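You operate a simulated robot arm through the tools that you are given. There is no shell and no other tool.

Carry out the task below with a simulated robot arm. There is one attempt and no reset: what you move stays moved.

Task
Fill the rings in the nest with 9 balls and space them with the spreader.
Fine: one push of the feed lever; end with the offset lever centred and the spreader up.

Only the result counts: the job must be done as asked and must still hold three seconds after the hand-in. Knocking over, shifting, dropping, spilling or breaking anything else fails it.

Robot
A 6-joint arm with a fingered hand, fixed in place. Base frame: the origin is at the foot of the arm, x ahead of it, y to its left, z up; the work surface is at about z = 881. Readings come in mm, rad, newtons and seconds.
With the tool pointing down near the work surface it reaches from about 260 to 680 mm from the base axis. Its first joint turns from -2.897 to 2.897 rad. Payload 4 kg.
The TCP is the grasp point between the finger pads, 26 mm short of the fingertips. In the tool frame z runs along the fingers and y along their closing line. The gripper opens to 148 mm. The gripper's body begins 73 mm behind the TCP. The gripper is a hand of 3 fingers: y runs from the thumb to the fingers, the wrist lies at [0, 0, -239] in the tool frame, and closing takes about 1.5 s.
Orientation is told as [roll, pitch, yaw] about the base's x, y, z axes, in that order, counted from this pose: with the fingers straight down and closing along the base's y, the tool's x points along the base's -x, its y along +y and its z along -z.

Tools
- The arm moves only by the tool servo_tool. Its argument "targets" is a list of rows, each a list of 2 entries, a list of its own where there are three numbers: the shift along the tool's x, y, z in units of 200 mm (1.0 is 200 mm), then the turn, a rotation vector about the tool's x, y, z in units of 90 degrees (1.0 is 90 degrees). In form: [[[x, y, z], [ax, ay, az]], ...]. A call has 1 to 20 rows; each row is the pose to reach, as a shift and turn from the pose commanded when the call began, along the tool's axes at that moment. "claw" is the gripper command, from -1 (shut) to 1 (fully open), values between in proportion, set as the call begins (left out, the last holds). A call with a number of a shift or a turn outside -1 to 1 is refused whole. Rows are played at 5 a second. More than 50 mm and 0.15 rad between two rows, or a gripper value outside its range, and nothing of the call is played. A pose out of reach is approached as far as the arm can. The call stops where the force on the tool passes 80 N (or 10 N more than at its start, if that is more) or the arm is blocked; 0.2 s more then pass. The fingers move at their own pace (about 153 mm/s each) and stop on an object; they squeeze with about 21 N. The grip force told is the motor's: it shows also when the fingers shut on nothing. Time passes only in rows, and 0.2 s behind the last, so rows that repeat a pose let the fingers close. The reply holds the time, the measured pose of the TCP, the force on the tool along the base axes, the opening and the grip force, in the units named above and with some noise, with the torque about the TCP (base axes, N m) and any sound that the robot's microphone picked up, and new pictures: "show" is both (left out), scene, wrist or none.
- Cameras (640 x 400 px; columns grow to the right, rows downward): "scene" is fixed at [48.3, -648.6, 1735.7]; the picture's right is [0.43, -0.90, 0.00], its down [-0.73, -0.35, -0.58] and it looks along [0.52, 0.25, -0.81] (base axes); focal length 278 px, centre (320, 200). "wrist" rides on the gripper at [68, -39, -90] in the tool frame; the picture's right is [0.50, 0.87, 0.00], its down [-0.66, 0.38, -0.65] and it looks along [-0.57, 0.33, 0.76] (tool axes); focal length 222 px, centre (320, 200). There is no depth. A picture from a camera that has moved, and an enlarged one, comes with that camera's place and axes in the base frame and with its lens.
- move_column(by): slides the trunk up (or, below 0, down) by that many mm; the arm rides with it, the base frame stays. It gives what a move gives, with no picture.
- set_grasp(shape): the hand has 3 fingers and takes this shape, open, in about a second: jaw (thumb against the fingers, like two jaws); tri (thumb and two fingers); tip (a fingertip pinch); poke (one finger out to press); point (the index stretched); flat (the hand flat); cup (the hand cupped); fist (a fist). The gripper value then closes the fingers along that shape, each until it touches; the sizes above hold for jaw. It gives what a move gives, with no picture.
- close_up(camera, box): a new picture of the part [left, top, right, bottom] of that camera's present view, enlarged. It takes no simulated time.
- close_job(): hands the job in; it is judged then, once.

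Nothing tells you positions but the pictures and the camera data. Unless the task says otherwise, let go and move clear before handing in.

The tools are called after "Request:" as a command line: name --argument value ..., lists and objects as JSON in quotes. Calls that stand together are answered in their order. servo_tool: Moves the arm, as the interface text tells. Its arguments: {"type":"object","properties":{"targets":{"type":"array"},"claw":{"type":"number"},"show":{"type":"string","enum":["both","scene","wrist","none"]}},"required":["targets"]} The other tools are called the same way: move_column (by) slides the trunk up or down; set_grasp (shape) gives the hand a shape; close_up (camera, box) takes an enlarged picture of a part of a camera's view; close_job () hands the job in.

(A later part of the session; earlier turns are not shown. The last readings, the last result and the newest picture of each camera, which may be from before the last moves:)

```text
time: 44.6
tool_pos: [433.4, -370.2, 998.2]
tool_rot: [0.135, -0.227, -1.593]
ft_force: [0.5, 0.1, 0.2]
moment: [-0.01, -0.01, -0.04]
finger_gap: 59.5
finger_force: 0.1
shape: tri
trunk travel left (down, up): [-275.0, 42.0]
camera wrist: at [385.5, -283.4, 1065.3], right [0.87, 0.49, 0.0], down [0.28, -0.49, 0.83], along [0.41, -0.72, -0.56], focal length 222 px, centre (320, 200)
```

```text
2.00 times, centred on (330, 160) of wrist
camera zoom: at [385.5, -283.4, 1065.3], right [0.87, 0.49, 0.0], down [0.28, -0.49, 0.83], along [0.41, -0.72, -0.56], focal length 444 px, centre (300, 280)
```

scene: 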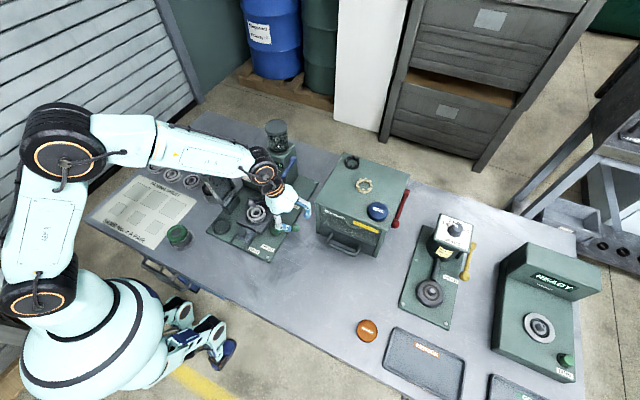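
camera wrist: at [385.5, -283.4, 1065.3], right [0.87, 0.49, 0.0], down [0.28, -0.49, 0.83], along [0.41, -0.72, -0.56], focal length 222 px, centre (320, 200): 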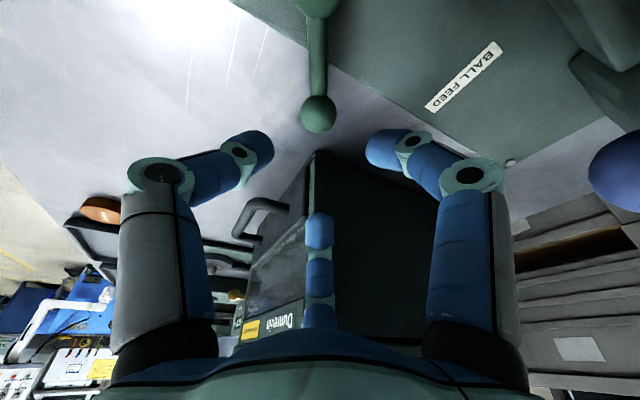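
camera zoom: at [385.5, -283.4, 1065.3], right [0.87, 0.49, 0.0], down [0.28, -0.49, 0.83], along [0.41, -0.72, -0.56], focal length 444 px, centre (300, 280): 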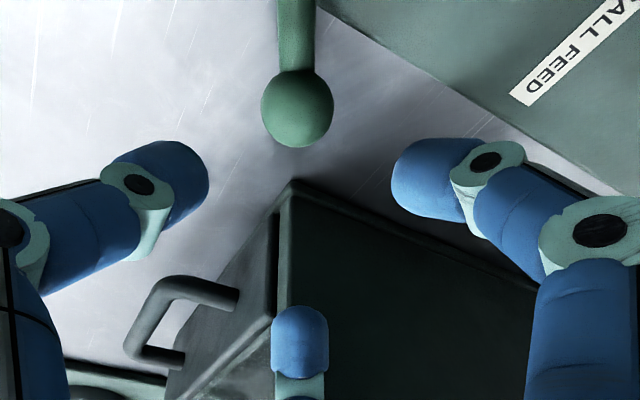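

Request:
servo_tool --targets '[[[0.022, -0.0127, 0.095], [0, 0, 0]], [[0.044, -0.0253, 0.19], [0, 0, 0]], [[0.066, -0.038, 0.285], [0, 0, 0]], [[0.066, -0.038, 0.285], [0, 0, 0]]]' --show "both"

Request:
close_up --camera "scene" --box '[230, 160, 340, 260]'

Request:
close_up --camera "wrist" --box '[220, 60, 440, 260]'

```text
time: 45.6
tool_pos: [433.7, -371.0, 939.5]
tool_rot: [0.134, -0.226, -1.592]
ft_force: [-0.4, 0.0, -0.1]
moment: [-0.02, 0.0, 0.01]
finger_gap: 59.5
finger_force: 0.0
shape: tri
trunk travel left (down, up): [-275.0, 42.0]
camera wrist: at [385.4, -283.6, 1007.1], right [0.87, 0.49, 0.0], down [0.28, -0.49, 0.83], along [0.41, -0.72, -0.56], focal length 222 px, centre (320, 200)
```

scene: 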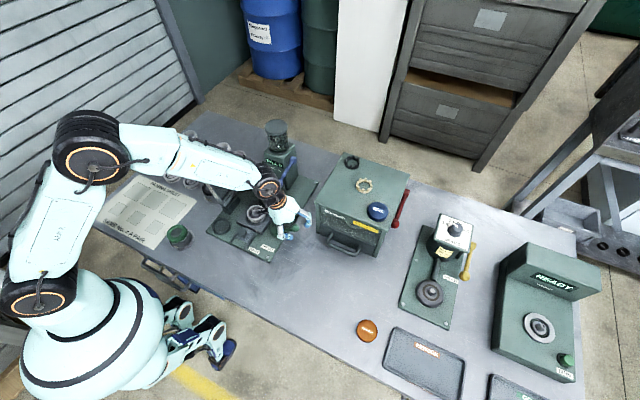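
wrist: 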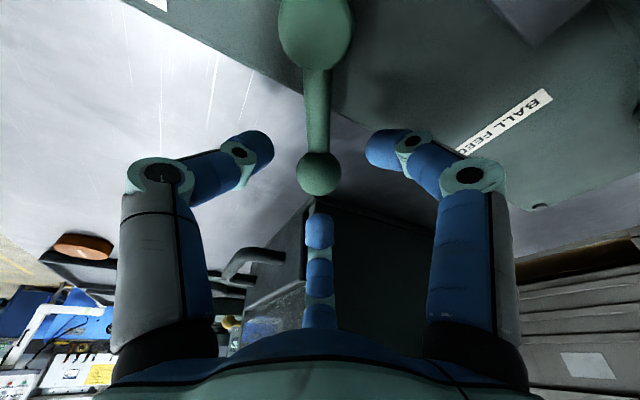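

```text
4.00 times, centred on (285, 210) of scene
camera zoom: at [48.3, -648.6, 1735.7], right [0.43, -0.9, 0.0], down [-0.73, -0.35, -0.58], along [0.52, 0.25, -0.81], focal length 1114 px, centre (460, 160)
```

zoom: 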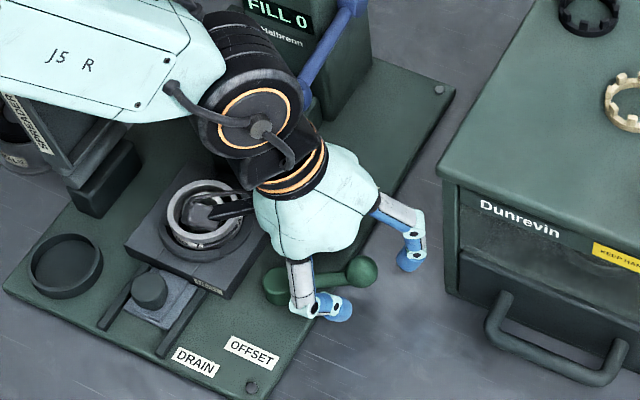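

```text
2.00 times, centred on (330, 160) of wrist
camera zoom: at [385.4, -283.6, 1007.1], right [0.87, 0.49, 0.0], down [0.28, -0.49, 0.83], along [0.41, -0.72, -0.56], focal length 444 px, centre (300, 280)
```

zoom: 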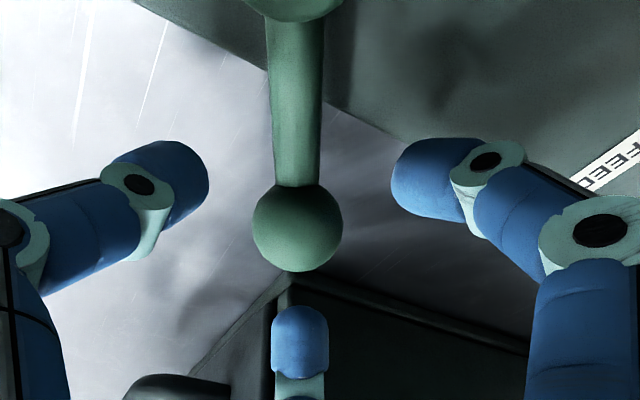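

The lever's ball is nicely caged. I'll close loosely around it and rotate it about its pivot toward the robot in small steps, watching the inner ring.

Request:
servo_tool --targets '[[[0, 0, 0], [0, 0, 0]], [[0, 0, 0], [0, 0, 0]]]' --claw -0.55 --show "none"

Request:
servo_tool --targets '[[[-0.0145, -0.0272, -0.0003], [0.0125, -0.0072, 0.0537]], [[-0.0265, -0.0555, -0.0013], [0.0249, -0.0144, 0.1073]], [[-0.036, -0.0847, -0.003], [0.0373, -0.0216, 0.161]]]' --show "both"

Request:
close_up --camera "scene" --box '[230, 160, 340, 260]'

Request:
close_up --camera "wrist" --box '[220, 60, 440, 260]'

```text
time: 46.2
tool_pos: [434.9, -370.4, 939.5]
tool_rot: [0.136, -0.227, -1.594]
ft_force: [-0.5, 0.4, -0.7]
moment: [0.03, 0.0, -0.01]
finger_gap: 33.8
finger_force: 0.0
shape: tri
trunk travel left (down, up): [-275.0, 42.0]
```

```text
time: 47.0
tool_pos: [416.2, -380.3, 940.6]
tool_rot: [0.136, -0.227, -1.857]
ft_force: [-0.9, -0.5, -0.4]
moment: [0.01, 0.01, -0.04]
finger_gap: 33.9
finger_force: 0.0
shape: tri
trunk travel left (down, up): [-275.0, 42.0]
camera wrist: at [391.6, -282.4, 1007.4], right [0.97, 0.25, 0.0], down [0.14, -0.54, 0.83], along [0.21, -0.8, -0.56], focal length 222 px, centre (320, 200)
```

scene: 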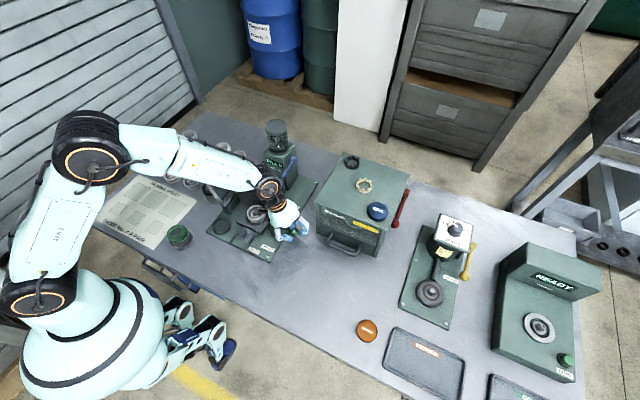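
wrist: 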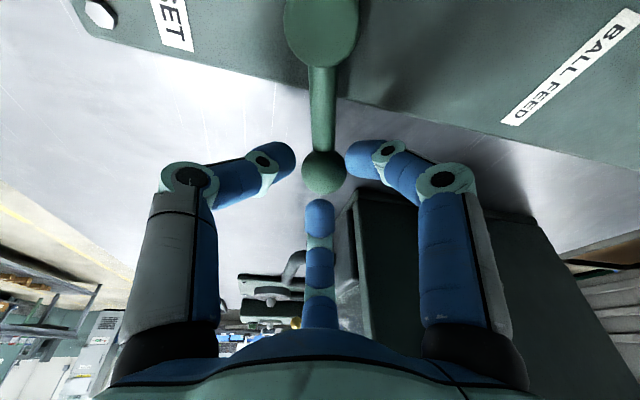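

```text
4.00 times, centred on (285, 210) of scene
camera zoom: at [48.3, -648.6, 1735.7], right [0.43, -0.9, 0.0], down [-0.73, -0.35, -0.58], along [0.52, 0.25, -0.81], focal length 1114 px, centre (460, 160)
```

zoom: 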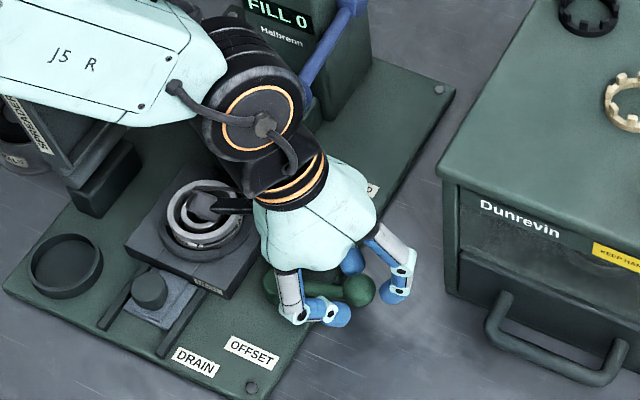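

```text
2.00 times, centred on (330, 160) of wrist
camera zoom: at [391.6, -282.4, 1007.4], right [0.97, 0.25, 0.0], down [0.14, -0.54, 0.83], along [0.21, -0.8, -0.56], focal length 444 px, centre (300, 280)
```

zoom: 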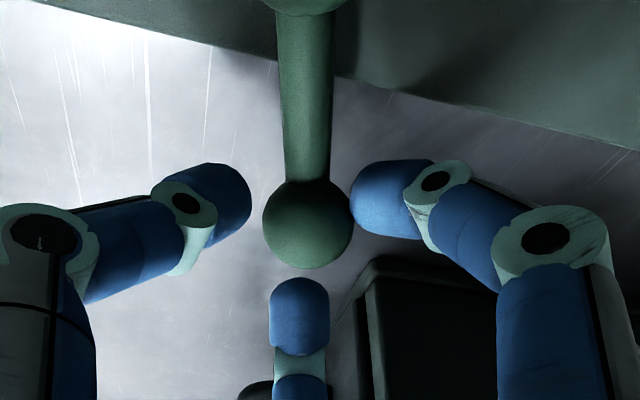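

The lever swings freely with the hand. Continuing the same arc.

Request:
servo_tool --targets '[[[-0.0145, -0.0272, -0.0003], [0.0125, -0.0072, 0.0537]], [[-0.0265, -0.0555, -0.0013], [0.0249, -0.0144, 0.1073]], [[-0.036, -0.0847, -0.003], [0.0373, -0.0216, 0.161]]]' --show "wrist"

Request:
servo_tool --targets '[[[-0.0145, -0.0272, -0.0003], [0.0125, -0.0072, 0.0537]], [[-0.0265, -0.0555, -0.0013], [0.0249, -0.0144, 0.1073]], [[-0.036, -0.0847, -0.003], [0.0373, -0.0216, 0.161]]]' --show "both"

Request:
close_up --camera "scene" --box '[230, 160, 340, 260]'

Request:
close_up --camera "wrist" --box '[220, 60, 440, 260]'

```text
time: 47.8
tool_pos: [398.0, -382.6, 940.2]
tool_rot: [0.135, -0.227, -2.118]
ft_force: [1.2, 0.8, -0.5]
moment: [0.0, -0.01, 0.01]
finger_gap: 33.7
finger_force: 0.1
shape: tri
trunk travel left (down, up): [-275.0, 42.0]
camera wrist: at [399.0, -282.2, 1007.0], right [1.0, -0.01, 0.0], down [-0.01, -0.56, 0.83], along [-0.01, -0.83, -0.56], focal length 222 px, centre (320, 200)
```

wrist: 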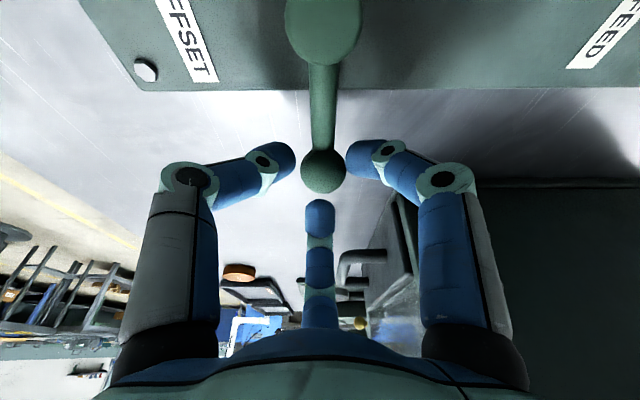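

```text
time: 48.6
tool_pos: [380.2, -379.1, 941.5]
tool_rot: [0.133, -0.225, -2.381]
ft_force: [0.0, -0.3, -0.1]
moment: [-0.04, -0.01, 0.0]
finger_gap: 33.5
finger_force: 0.0
shape: tri
trunk travel left (down, up): [-275.0, 42.0]
camera wrist: at [406.9, -282.8, 1008.7], right [0.96, -0.27, 0.0], down [-0.15, -0.54, 0.83], along [-0.22, -0.8, -0.56], focal length 222 px, centre (320, 200)
```

scene: 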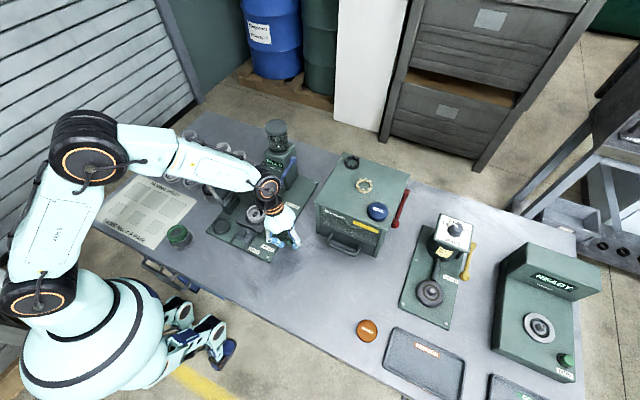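
wrist: 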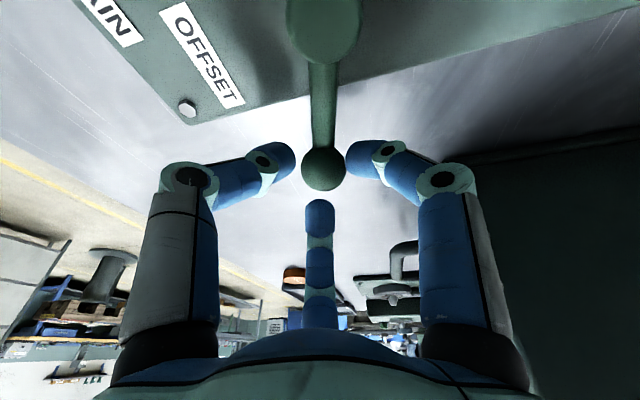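

```text
4.00 times, centred on (285, 210) of scene
camera zoom: at [48.3, -648.6, 1735.7], right [0.43, -0.9, 0.0], down [-0.73, -0.35, -0.58], along [0.52, 0.25, -0.81], focal length 1114 px, centre (460, 160)
```

zoom: 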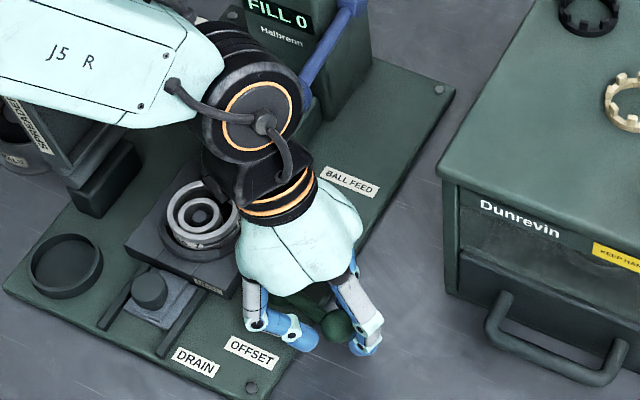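

```text
2.00 times, centred on (330, 160) of wrist
camera zoom: at [406.9, -282.8, 1008.7], right [0.96, -0.27, 0.0], down [-0.15, -0.54, 0.83], along [-0.22, -0.8, -0.56], focal length 444 px, centre (300, 280)
```

zoom: 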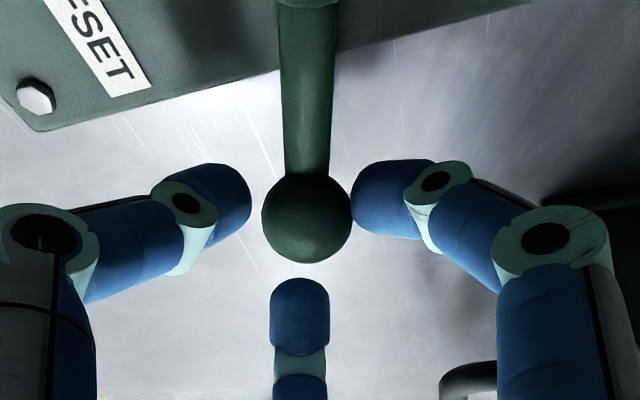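

Request:
close_up --camera "scene" --box '[255, 195, 300, 230]'

Request:
close_up --camera "scene" --box '[240, 195, 280, 225]'

```text
11.43 times, centred on (278, 212) of scene
camera zoom: at [48.3, -648.6, 1735.7], right [0.43, -0.9, 0.0], down [-0.73, -0.35, -0.58], along [0.52, 0.25, -0.81], focal length 3183 px, centre (806, 57)
```

zoom: 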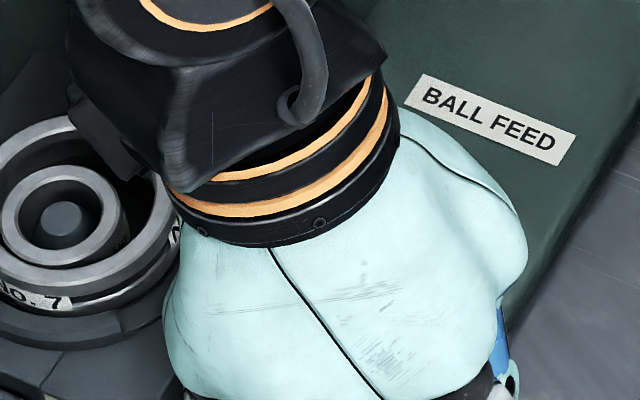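

```text
13.33 times, centred on (260, 210) of scene
camera zoom: at [48.3, -648.6, 1735.7], right [0.43, -0.9, 0.0], down [-0.73, -0.35, -0.58], along [0.52, 0.25, -0.81], focal length 3713 px, centre (1120, 67)
```

zoom: 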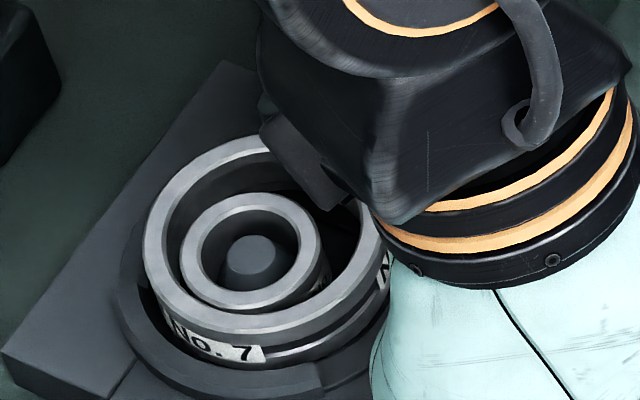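

The inner ring is shifting toward the robot, so this is the offset direction. I'll continue toward the lever's stop.

Request:
servo_tool --targets '[[[-0.0145, -0.0272, -0.0003], [0.0125, -0.0072, 0.0537]], [[-0.0265, -0.0555, -0.0013], [0.0249, -0.0144, 0.1073]], [[-0.036, -0.0847, -0.003], [0.0373, -0.0216, 0.161]]]' --show "wrist"

Request:
close_up --camera "scene" --box '[240, 195, 280, 225]'

Request:
close_up --camera "wrist" --box '[220, 60, 440, 260]'

```text
time: 49.4
tool_pos: [362.8, -373.3, 940.4]
tool_rot: [0.136, -0.225, -2.643]
ft_force: [1.3, -0.1, 0.2]
moment: [0.01, -0.04, -0.04]
finger_gap: 33.8
finger_force: 0.0
shape: tri
trunk travel left (down, up): [-275.0, 42.0]
camera wrist: at [412.6, -287.0, 1008.0], right [0.86, -0.51, 0.0], down [-0.29, -0.48, 0.83], along [-0.42, -0.71, -0.56], focal length 222 px, centre (320, 200)
```

wrist: 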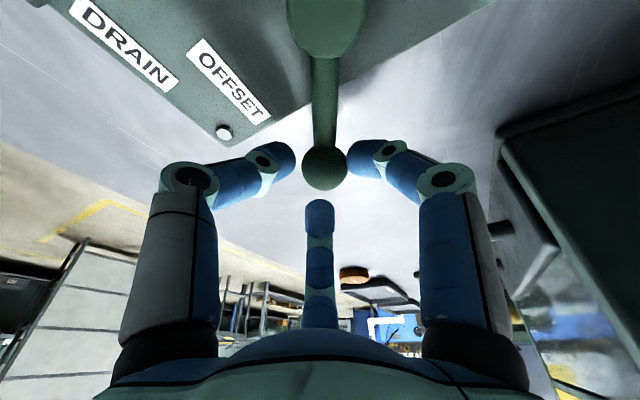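

```text
13.33 times, centred on (260, 210) of scene
camera zoom: at [48.3, -648.6, 1735.7], right [0.43, -0.9, 0.0], down [-0.73, -0.35, -0.58], along [0.52, 0.25, -0.81], focal length 3713 px, centre (1120, 67)
```

zoom: 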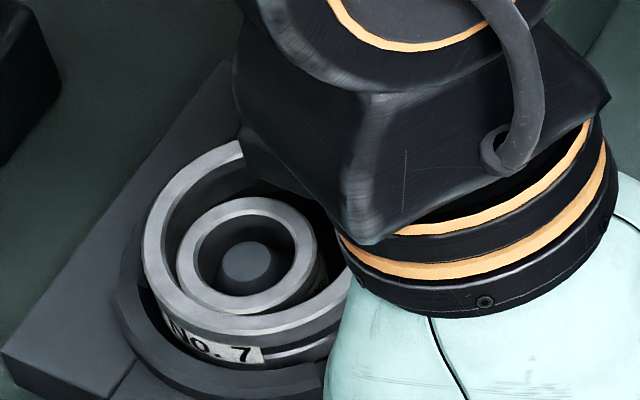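

```text
2.00 times, centred on (330, 160) of wrist
camera zoom: at [412.6, -287.0, 1008.0], right [0.86, -0.51, 0.0], down [-0.29, -0.48, 0.83], along [-0.42, -0.71, -0.56], focal length 444 px, centre (300, 280)
```

zoom: 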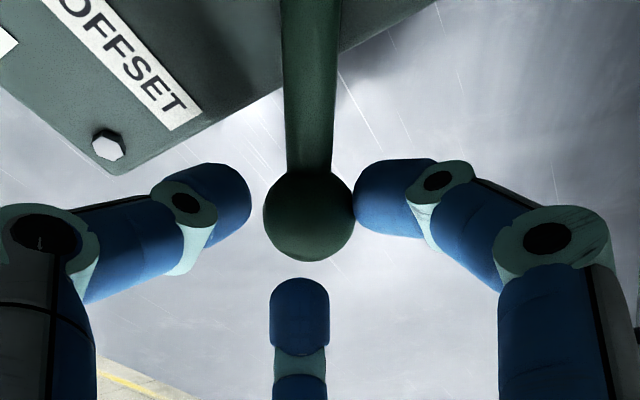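

Request:
servo_tool --targets '[[[-0.0145, -0.0272, -0.0003], [0.0125, -0.0072, 0.0537]], [[-0.0145, -0.0272, -0.0003], [0.0125, -0.0072, 0.0537]]]' --show "wrist"

Request:
close_up --camera "scene" --box '[240, 195, 280, 225]'

Request:
close_up --camera "wrist" --box '[220, 60, 440, 260]'

```text
time: 50.0
tool_pos: [357.2, -368.6, 940.1]
tool_rot: [0.134, -0.224, -2.73]
ft_force: [4.6, -1.4, 3.4]
moment: [-0.03, -0.2, 0.05]
finger_gap: 34.9
finger_force: 0.1
shape: tri
trunk travel left (down, up): [-275.0, 42.0]
camera wrist: at [414.8, -287.9, 1007.5], right [0.81, -0.58, 0.0], down [-0.33, -0.46, 0.83], along [-0.48, -0.67, -0.56], focal length 222 px, centre (320, 200)
```

wrist: 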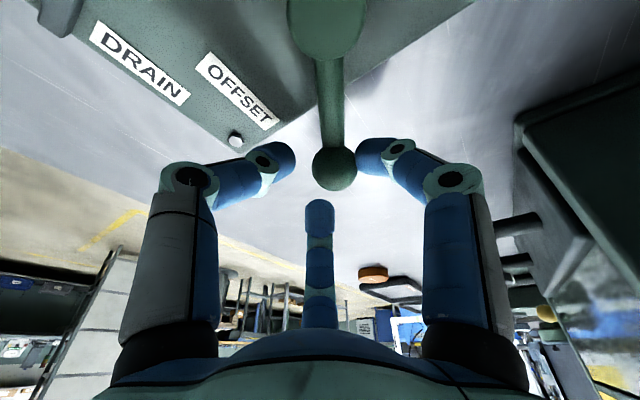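

```text
13.33 times, centred on (260, 210) of scene
camera zoom: at [48.3, -648.6, 1735.7], right [0.43, -0.9, 0.0], down [-0.73, -0.35, -0.58], along [0.52, 0.25, -0.81], focal length 3713 px, centre (1120, 67)
```

zoom: 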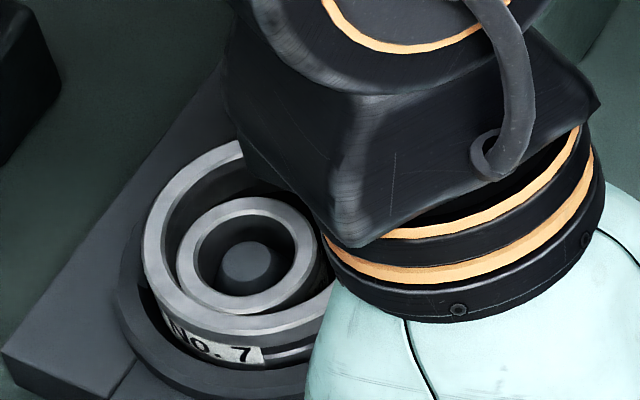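

```text
2.00 times, centred on (330, 160) of wrist
camera zoom: at [414.8, -287.9, 1007.5], right [0.81, -0.58, 0.0], down [-0.33, -0.46, 0.83], along [-0.48, -0.67, -0.56], focal length 444 px, centre (300, 280)
```

zoom: 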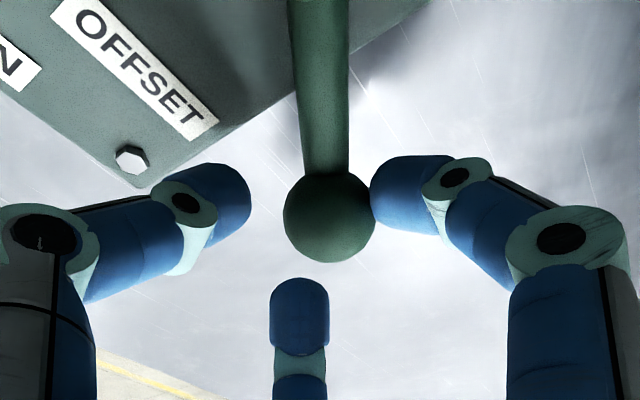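

The lever is at its offset stop. I'll open, lift clear, and check that it stays there.

Request:
servo_tool --targets '[[[0, 0, 0], [0, 0, 0]], [[0, 0, 0], [0, 0, 0]]]' --claw -0.15 --show "none"

Request:
servo_tool --targets '[[[-0.0224, 0.013, -0.097], [0, 0, 0]], [[-0.067, 0.0388, -0.29], [0, 0, 0]], [[-0.112, 0.0647, -0.483], [0, 0, 0]], [[-0.157, 0.0906, -0.676], [0, 0, 0]], [[-0.213, 0.123, -0.918], [0, 0, 0]]]' --show "both"

Request:
close_up --camera "scene" --box '[230, 180, 310, 250]'

```text
time: 50.6
tool_pos: [356.8, -369.1, 941.0]
tool_rot: [0.135, -0.225, -2.727]
ft_force: [-0.7, 0.3, 0.1]
moment: [-0.03, 0.01, 0.01]
finger_gap: 62.5
finger_force: 0.1
shape: tri
trunk travel left (down, up): [-275.0, 42.0]
```

```text
refused: row 5 steps farther than a row can; nothing moved
```

```text
5.71 times, centred on (270, 215) of scene
camera zoom: at [48.3, -648.6, 1735.7], right [0.43, -0.9, 0.0], down [-0.73, -0.35, -0.58], along [0.52, 0.25, -0.81], focal length 1591 px, centre (606, 114)
```

zoom: 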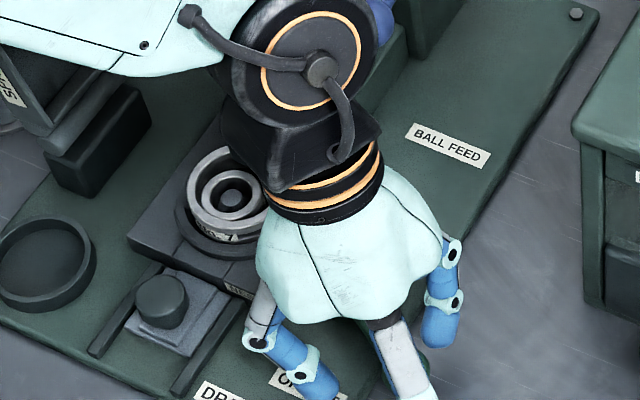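

Request:
servo_tool --targets '[[[-0.0224, 0.013, -0.097], [0, 0, 0]], [[-0.067, 0.0388, -0.29], [0, 0, 0]], [[-0.112, 0.0647, -0.483], [0, 0, 0]], [[-0.157, 0.0906, -0.676], [0, 0, 0]], [[-0.202, 0.1165, -0.869], [0, 0, 0]], [[-0.213, 0.123, -0.918], [0, 0, 0]]]' --show "both"

Request:
close_up --camera "scene" --box '[230, 180, 310, 250]'

```text
time: 52.0
tool_pos: [356.5, -369.2, 1132.6]
tool_rot: [0.133, -0.224, -2.728]
ft_force: [0.2, -0.3, 0.3]
moment: [0.03, -0.03, -0.01]
finger_gap: 63.0
finger_force: 0.1
shape: tri
trunk travel left (down, up): [-275.0, 42.0]
camera wrist: at [413.2, -288.0, 1199.5], right [0.81, -0.58, 0.0], down [-0.33, -0.46, 0.83], along [-0.48, -0.67, -0.56], focal length 222 px, centre (320, 200)
```

scene: 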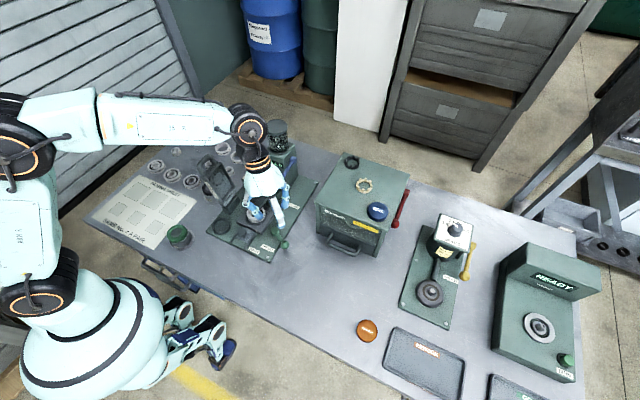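
wrist: 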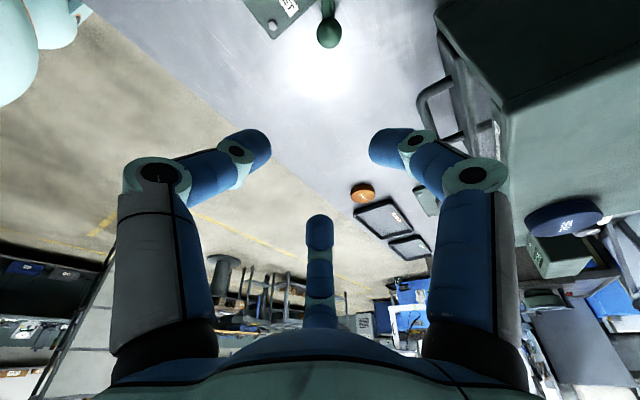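

```text
5.71 times, centred on (270, 215) of scene
camera zoom: at [48.3, -648.6, 1735.7], right [0.43, -0.9, 0.0], down [-0.73, -0.35, -0.58], along [0.52, 0.25, -0.81], focal length 1591 px, centre (606, 114)
```

zoom: 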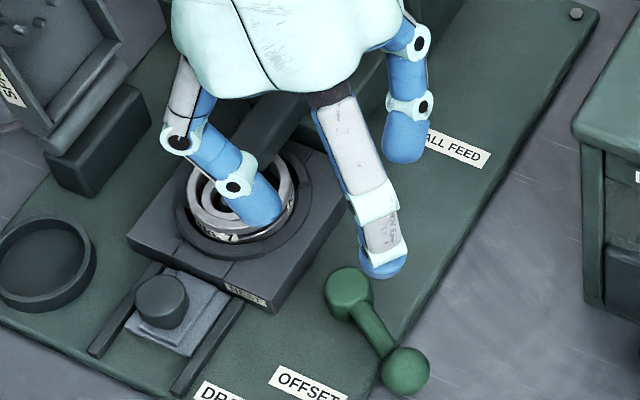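

The offset lever stays put, and the inner ring is pushed over. Next comes the feed lever (knob ≈(509, −276, 1016), pivot ≈(618, −272, 1027)). I'll straighten the hand, go to ψ=−90°, and close the three fingertips into a beak to press with.

Request:
servo_tool --targets '[[[0, 0, 0], [0.042, 0.072, 0]], [[0, 0, 0], [0.0833, 0.1443, 0]], [[0, 0, -0.1], [0.0833, 0.1443, 0]]]' --claw -1 --show "none"

Request:
servo_tool --targets '[[[0, 0, 0], [0, 0, -0.085]], [[0, 0, 0], [0, 0, -0.17]], [[0, 0, 0], [0, 0, -0.255]], [[0, 0, 0], [0, 0, -0.34]], [[0, 0, 0], [0, 0, -0.425]], [[0, 0, 0], [0, 0, -0.51]], [[0, 0, 0], [0, 0, -0.595]], [[0, 0, 0], [0, 0, -0.68]], [[0, 0, 0], [0, 0, -0.736]]]' --show "both"

Request:
close_up --camera "scene" --box '[240, 195, 280, 225]'

Request:
close_up --camera "scene" --box '[220, 140, 320, 240]'

```text
time: 52.8
tool_pos: [360.0, -363.9, 1151.7]
tool_rot: [-0.001, 0.002, -2.712]
ft_force: [-0.6, -1.1, 0.2]
moment: [-0.04, 0.01, 0.02]
finger_gap: 0.0
finger_force: 20.6
shape: tri
trunk travel left (down, up): [-275.0, 42.0]
```

```text
time: 54.8
tool_pos: [360.7, -365.0, 1150.3]
tool_rot: [-0.001, 0.0, -1.555]
ft_force: [0.5, -0.5, 0.5]
moment: [-0.03, 0.0, 0.01]
finger_gap: 0.3
finger_force: 21.4
shape: tri
trunk travel left (down, up): [-275.0, 42.0]
camera wrist: at [320.7, -296.4, 1240.9], right [0.86, 0.51, 0.0], down [0.39, -0.65, 0.65], along [0.34, -0.56, -0.76], focal length 222 px, centre (320, 200)
```

scene: 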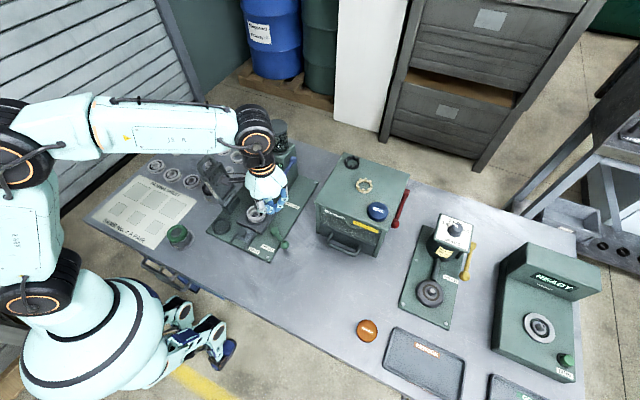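
wrist: 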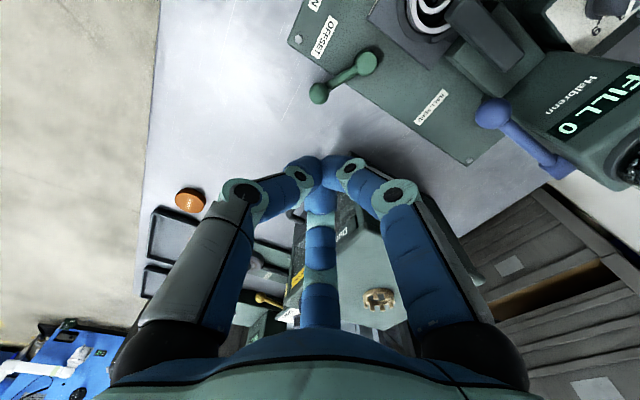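

```text
13.33 times, centred on (260, 210) of scene
camera zoom: at [48.3, -648.6, 1735.7], right [0.43, -0.9, 0.0], down [-0.73, -0.35, -0.58], along [0.52, 0.25, -0.81], focal length 3713 px, centre (1120, 67)
```

zoom: 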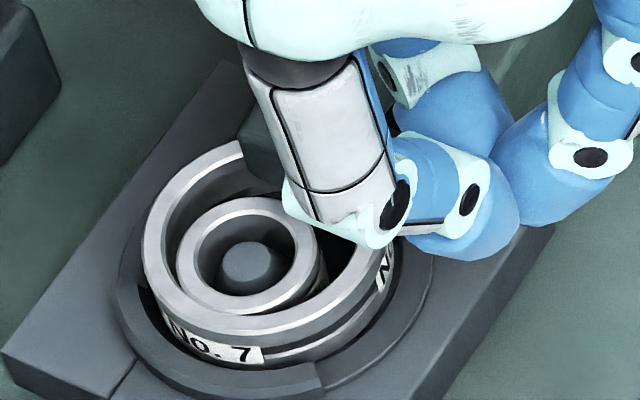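

```text
4.00 times, centred on (270, 190) of scene
camera zoom: at [48.3, -648.6, 1735.7], right [0.43, -0.9, 0.0], down [-0.73, -0.35, -0.58], along [0.52, 0.25, -0.81], focal length 1114 px, centre (520, 240)
```

zoom: 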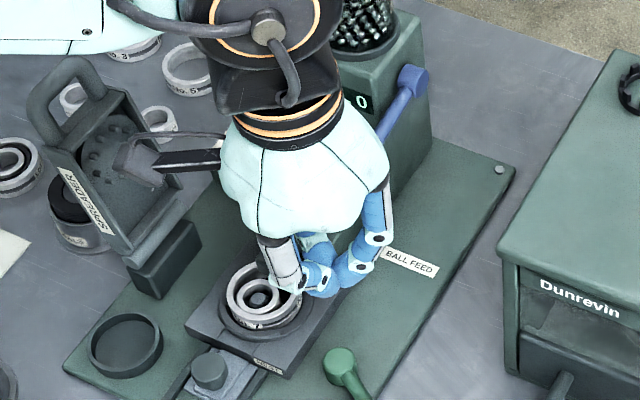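

Request:
servo_tool --targets '[[[0.106, 0.176, 0], [-0.0555, 0, 0]], [[0.212, 0.352, 0], [-0.111, 0, 0]], [[0.318, 0.528, 0], [-0.1665, 0, 0]], [[0.424, 0.7035, 0], [-0.222, 0, 0]], [[0.424, 0.7035, 0], [-0.222, 0, 0]]]' --show "both"

Request:
close_up --camera "scene" --box '[240, 120, 320, 210]'

Request:
close_up --camera "wrist" --box '[240, 80, 440, 240]'

```text
time: 56.0
tool_pos: [499.9, -279.7, 1149.7]
tool_rot: [0.351, 0.001, -1.557]
ft_force: [-0.6, 0.1, 0.2]
moment: [0.03, -0.01, 0.01]
finger_gap: 0.0
finger_force: 21.2
shape: tri
trunk travel left (down, up): [-275.0, 42.0]
camera wrist: at [432.0, -212.8, 1221.6], right [0.81, 0.51, 0.3], down [0.14, -0.65, 0.74], along [0.57, -0.56, -0.6], focal length 222 px, centre (320, 200)
```

scene: 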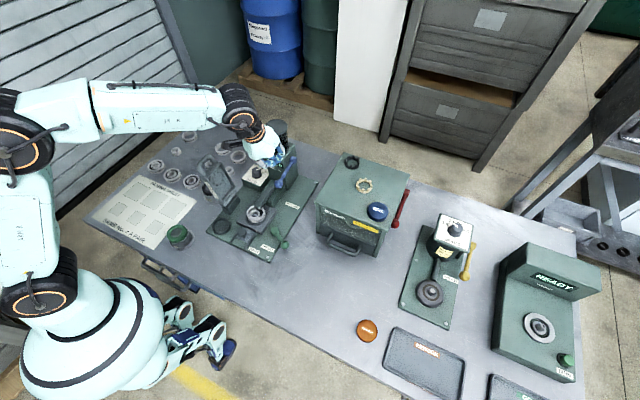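
wrist: 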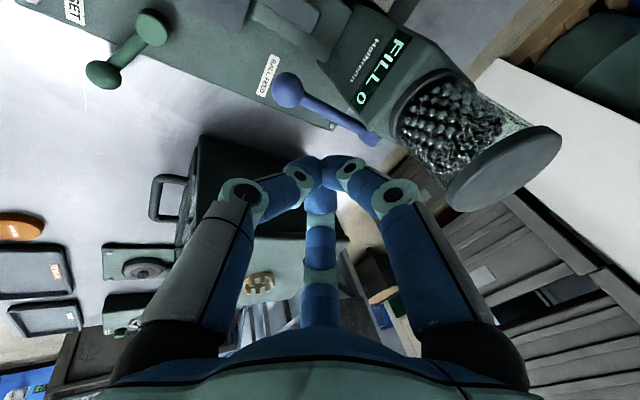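

```text
4.44 times, centred on (280, 165) of scene
camera zoom: at [48.3, -648.6, 1735.7], right [0.43, -0.9, 0.0], down [-0.73, -0.35, -0.58], along [0.52, 0.25, -0.81], focal length 1238 px, centre (498, 356)
```

zoom: 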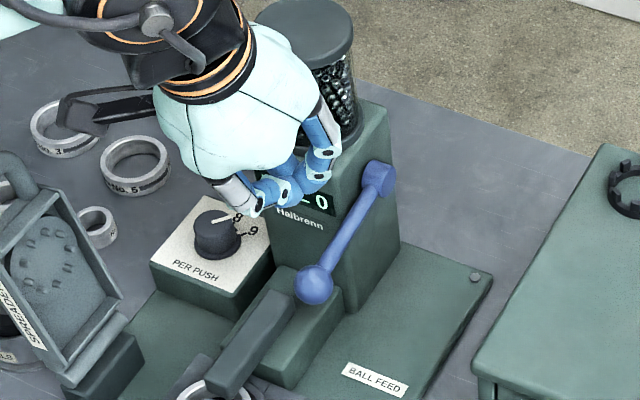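

```text
2.50 times, centred on (340, 160) of wrist
camera zoom: at [432.0, -212.8, 1221.6], right [0.81, 0.51, 0.3], down [0.14, -0.65, 0.74], along [0.57, -0.56, -0.6], focal length 555 px, centre (270, 300)
```

zoom: 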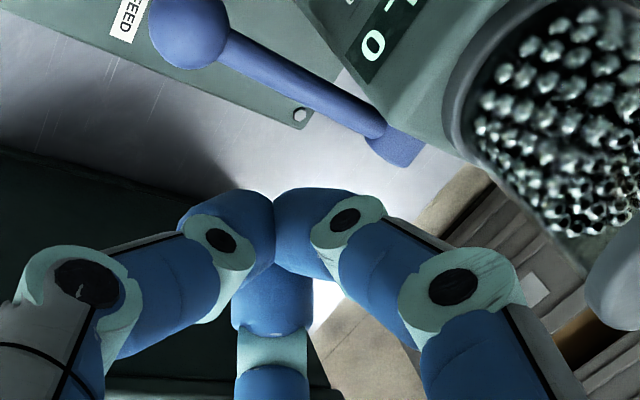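

Request:
servo_tool --targets '[[[0.007, -0.075, 0.19], [0, 0, 0]], [[0.0135, -0.149, 0.3805], [0, 0, 0]], [[0.0135, -0.149, 0.3805], [0, 0, 0]]]' --show "both"

Request:
close_up --camera "scene" --box '[240, 120, 320, 210]'

Request:
close_up --camera "wrist" --box '[240, 80, 440, 240]'

```text
time: 56.8
tool_pos: [496.8, -274.4, 1068.9]
tool_rot: [0.349, 0.0, -1.557]
ft_force: [-0.1, -0.7, -0.2]
moment: [0.01, -0.02, 0.04]
finger_gap: 0.0
finger_force: 21.4
shape: tri
trunk travel left (down, up): [-275.0, 42.0]
camera wrist: at [428.4, -207.7, 1140.1], right [0.81, 0.51, 0.3], down [0.14, -0.65, 0.74], along [0.57, -0.56, -0.6], focal length 222 px, centre (320, 200)
```

scene: 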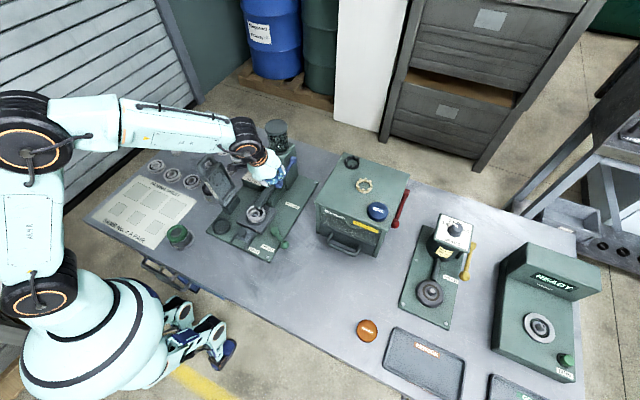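
wrist: 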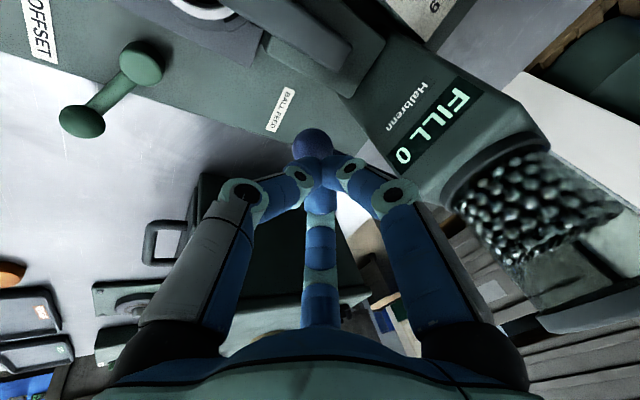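

```text
4.44 times, centred on (280, 165) of scene
camera zoom: at [48.3, -648.6, 1735.7], right [0.43, -0.9, 0.0], down [-0.73, -0.35, -0.58], along [0.52, 0.25, -0.81], focal length 1238 px, centre (498, 356)
```

zoom: 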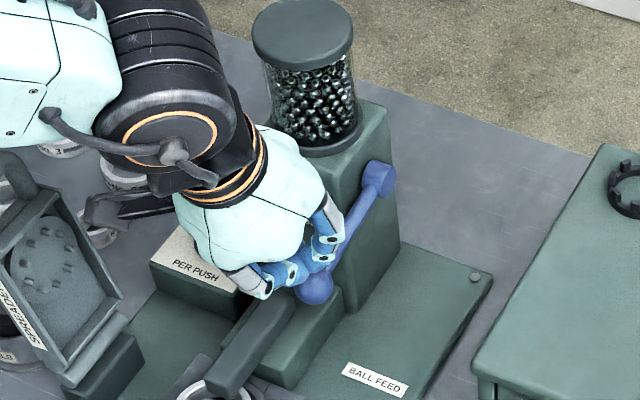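

```text
2.50 times, centred on (340, 160) of wrist
camera zoom: at [428.4, -207.7, 1140.1], right [0.81, 0.51, 0.3], down [0.14, -0.65, 0.74], along [0.57, -0.56, -0.6], focal length 555 px, centre (270, 300)
```

zoom: 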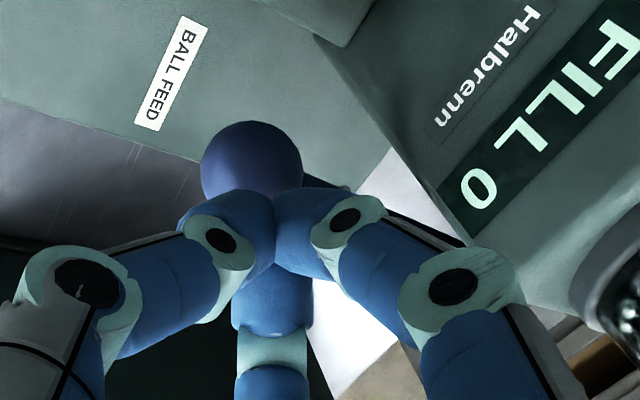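

The beak is right over the feed lever's knob. Pressing it down along its arc in one continuous direction, and watching force and display.

Request:
servo_tool --targets '[[[0, -0.02, 0.0555], [0, 0, 0]], [[0, -0.034, 0.0935], [0, 0, 0]], [[0, -0.0465, 0.1405], [0, 0, 0]], [[0, -0.0545, 0.188], [0, 0, 0]]]' --show "both"

Request:
close_up --camera "scene" --box '[240, 120, 320, 210]'

Request:
close_up --camera "wrist" --box '[240, 80, 440, 240]'

```text
time: 57.8
tool_pos: [499.6, -275.2, 1029.7]
tool_rot: [0.348, -0.001, -1.557]
ft_force: [-0.4, -1.5, 2.2]
moment: [-0.05, 0.0, 0.03]
finger_gap: 0.0
finger_force: 21.6
shape: tri
trunk travel left (down, up): [-275.0, 42.0]
camera wrist: at [431.4, -207.6, 1101.0], right [0.81, 0.51, 0.3], down [0.14, -0.65, 0.74], along [0.57, -0.56, -0.6], focal length 222 px, centre (320, 200)
```

scene: 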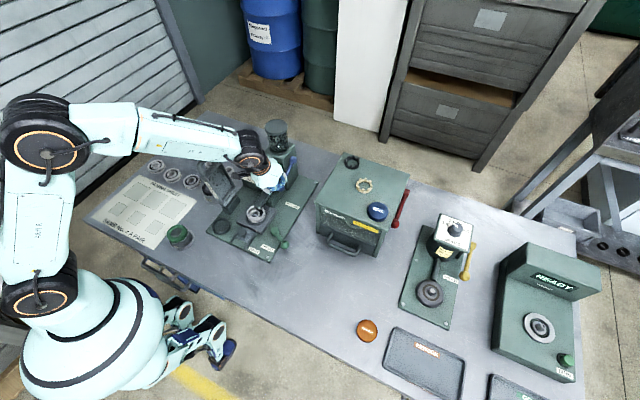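
wrist: 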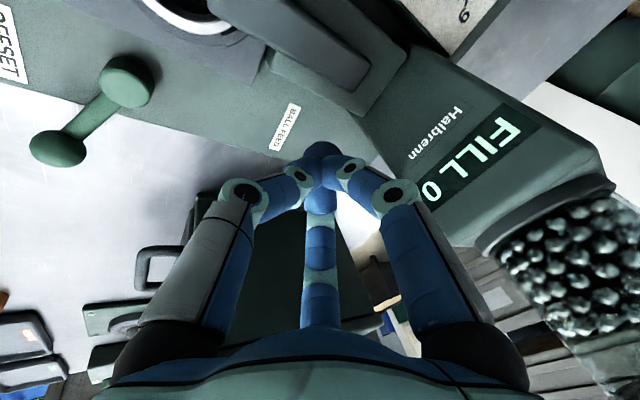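

```text
4.44 times, centred on (280, 165) of scene
camera zoom: at [48.3, -648.6, 1735.7], right [0.43, -0.9, 0.0], down [-0.73, -0.35, -0.58], along [0.52, 0.25, -0.81], focal length 1238 px, centre (498, 356)
```

zoom: 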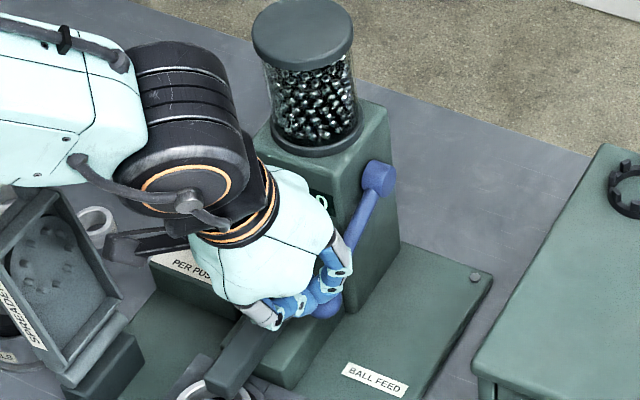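

```text
2.50 times, centred on (340, 160) of wrist
camera zoom: at [431.4, -207.6, 1101.0], right [0.81, 0.51, 0.3], down [0.14, -0.65, 0.74], along [0.57, -0.56, -0.6], focal length 555 px, centre (270, 300)
```

zoom: 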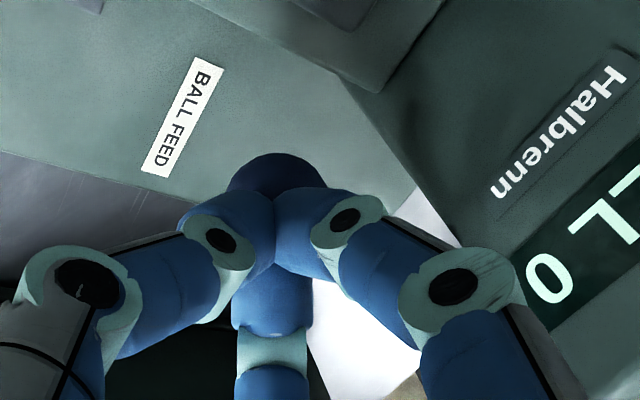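

Request:
servo_tool --targets '[[[0, -0.0035, 0.048], [0, 0, 0]], [[0, -0.0035, 0.0965], [0, 0, 0]], [[0, 0.0005, 0.144], [0, 0, 0]]]' --show "both"

Request:
close_up --camera "scene" --box '[240, 120, 320, 210]'

Request:
close_up --camera "wrist" --box '[240, 80, 440, 240]'

```text
time: 58.6
tool_pos: [506.2, -274.7, 1010.3]
tool_rot: [0.362, -0.007, -1.56]
ft_force: [-19.3, 0.7, 57.9]
moment: [0.0, -0.43, 0.01]
finger_gap: 0.0
finger_force: 21.3
shape: tri
trunk travel left (down, up): [-275.0, 42.0]
camera wrist: at [437.7, -207.1, 1080.5], right [0.8, 0.51, 0.3], down [0.13, -0.65, 0.75], along [0.58, -0.56, -0.59], focal length 222 px, centre (320, 200)
```

scene: 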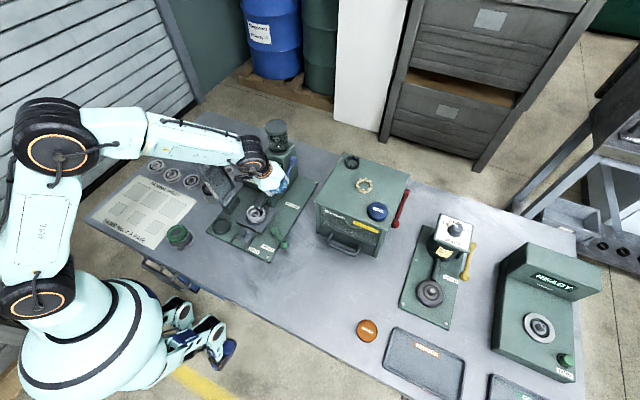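
wrist: 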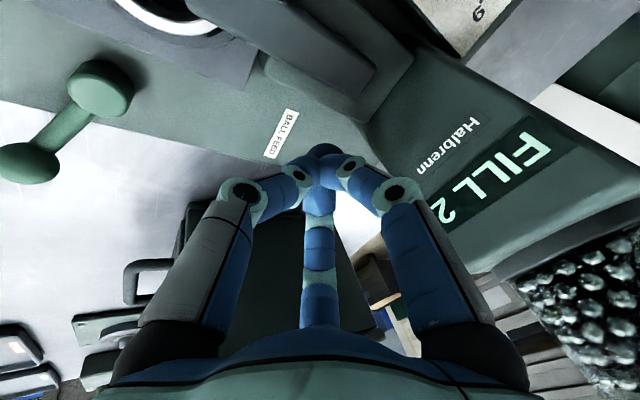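

```text
4.44 times, centred on (280, 165) of scene
camera zoom: at [48.3, -648.6, 1735.7], right [0.43, -0.9, 0.0], down [-0.73, -0.35, -0.58], along [0.52, 0.25, -0.81], focal length 1238 px, centre (498, 356)
```

zoom: 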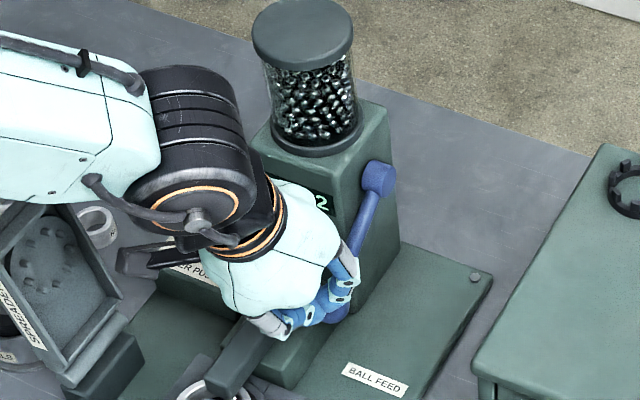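

```text
2.50 times, centred on (340, 160) of wrist
camera zoom: at [437.7, -207.1, 1080.5], right [0.8, 0.51, 0.3], down [0.13, -0.65, 0.75], along [0.58, -0.56, -0.59], focal length 555 px, centre (270, 300)
```

zoom: 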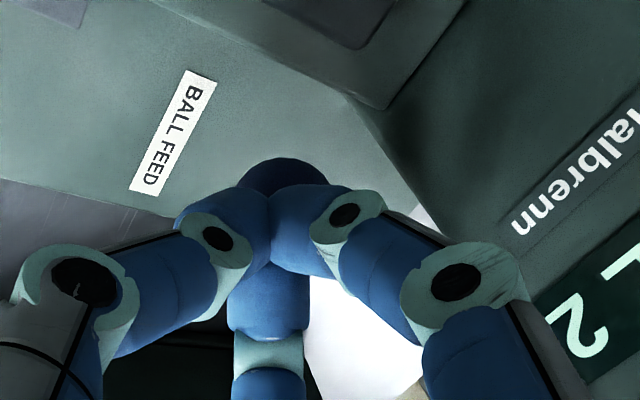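

The lever has reached its stop (58 N) and the display has started counting (2). I'll ease the force slightly while keeping the lever held down, and wait for the count.

Request:
servo_tool --targets '[[[0, -0.003, -0.036], [0, 0, 0]], [[0, -0.003, -0.036], [0, 0, 0]], [[0, -0.003, -0.036], [0, 0, 0]], [[0, -0.003, -0.036], [0, 0, 0]], [[0, -0.003, -0.036], [0, 0, 0]]]' --show "both"

Request:
close_up --camera "wrist" --box '[380, 80, 580, 240]'

```text
time: 59.8
tool_pos: [503.7, -272.8, 1007.5]
tool_rot: [0.349, -0.002, -1.555]
ft_force: [-13.3, 11.0, 13.1]
moment: [0.29, 0.11, 0.2]
finger_gap: 0.0
finger_force: 21.1
shape: tri
trunk travel left (down, up): [-275.0, 42.0]
camera wrist: at [435.7, -205.7, 1080.4], right [0.81, 0.51, 0.3], down [0.14, -0.65, 0.74], along [0.57, -0.56, -0.6], focal length 222 px, centre (320, 200)
```

scene: 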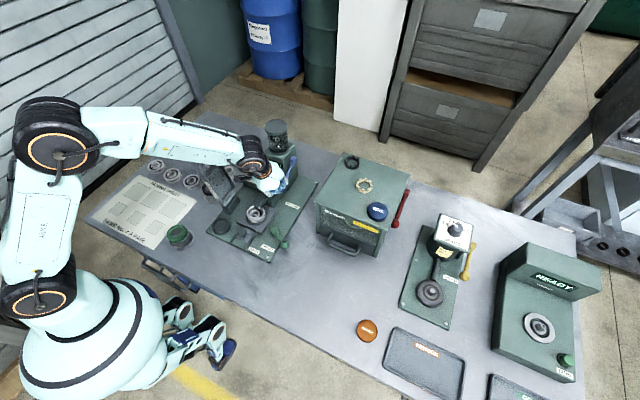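
wrist: 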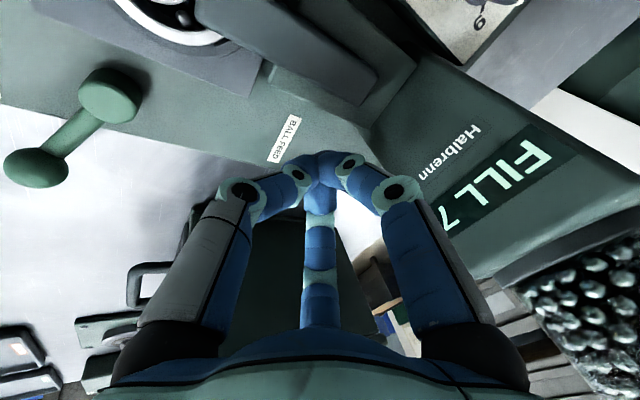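

```text
2.50 times, centred on (480, 160) of wrist
camera zoom: at [435.7, -205.7, 1080.4], right [0.81, 0.51, 0.3], down [0.14, -0.65, 0.74], along [0.57, -0.56, -0.6], focal length 555 px, centre (-80, 300)
```

zoom: 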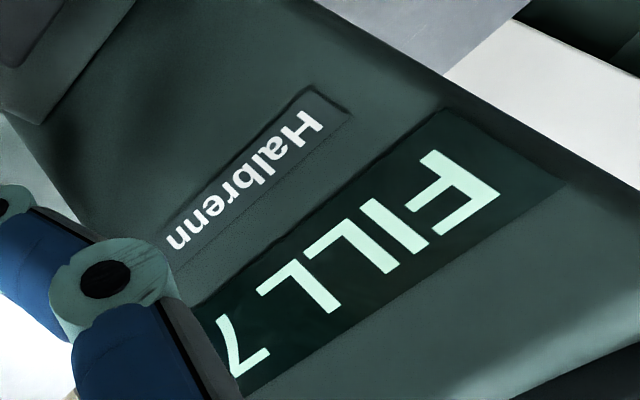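

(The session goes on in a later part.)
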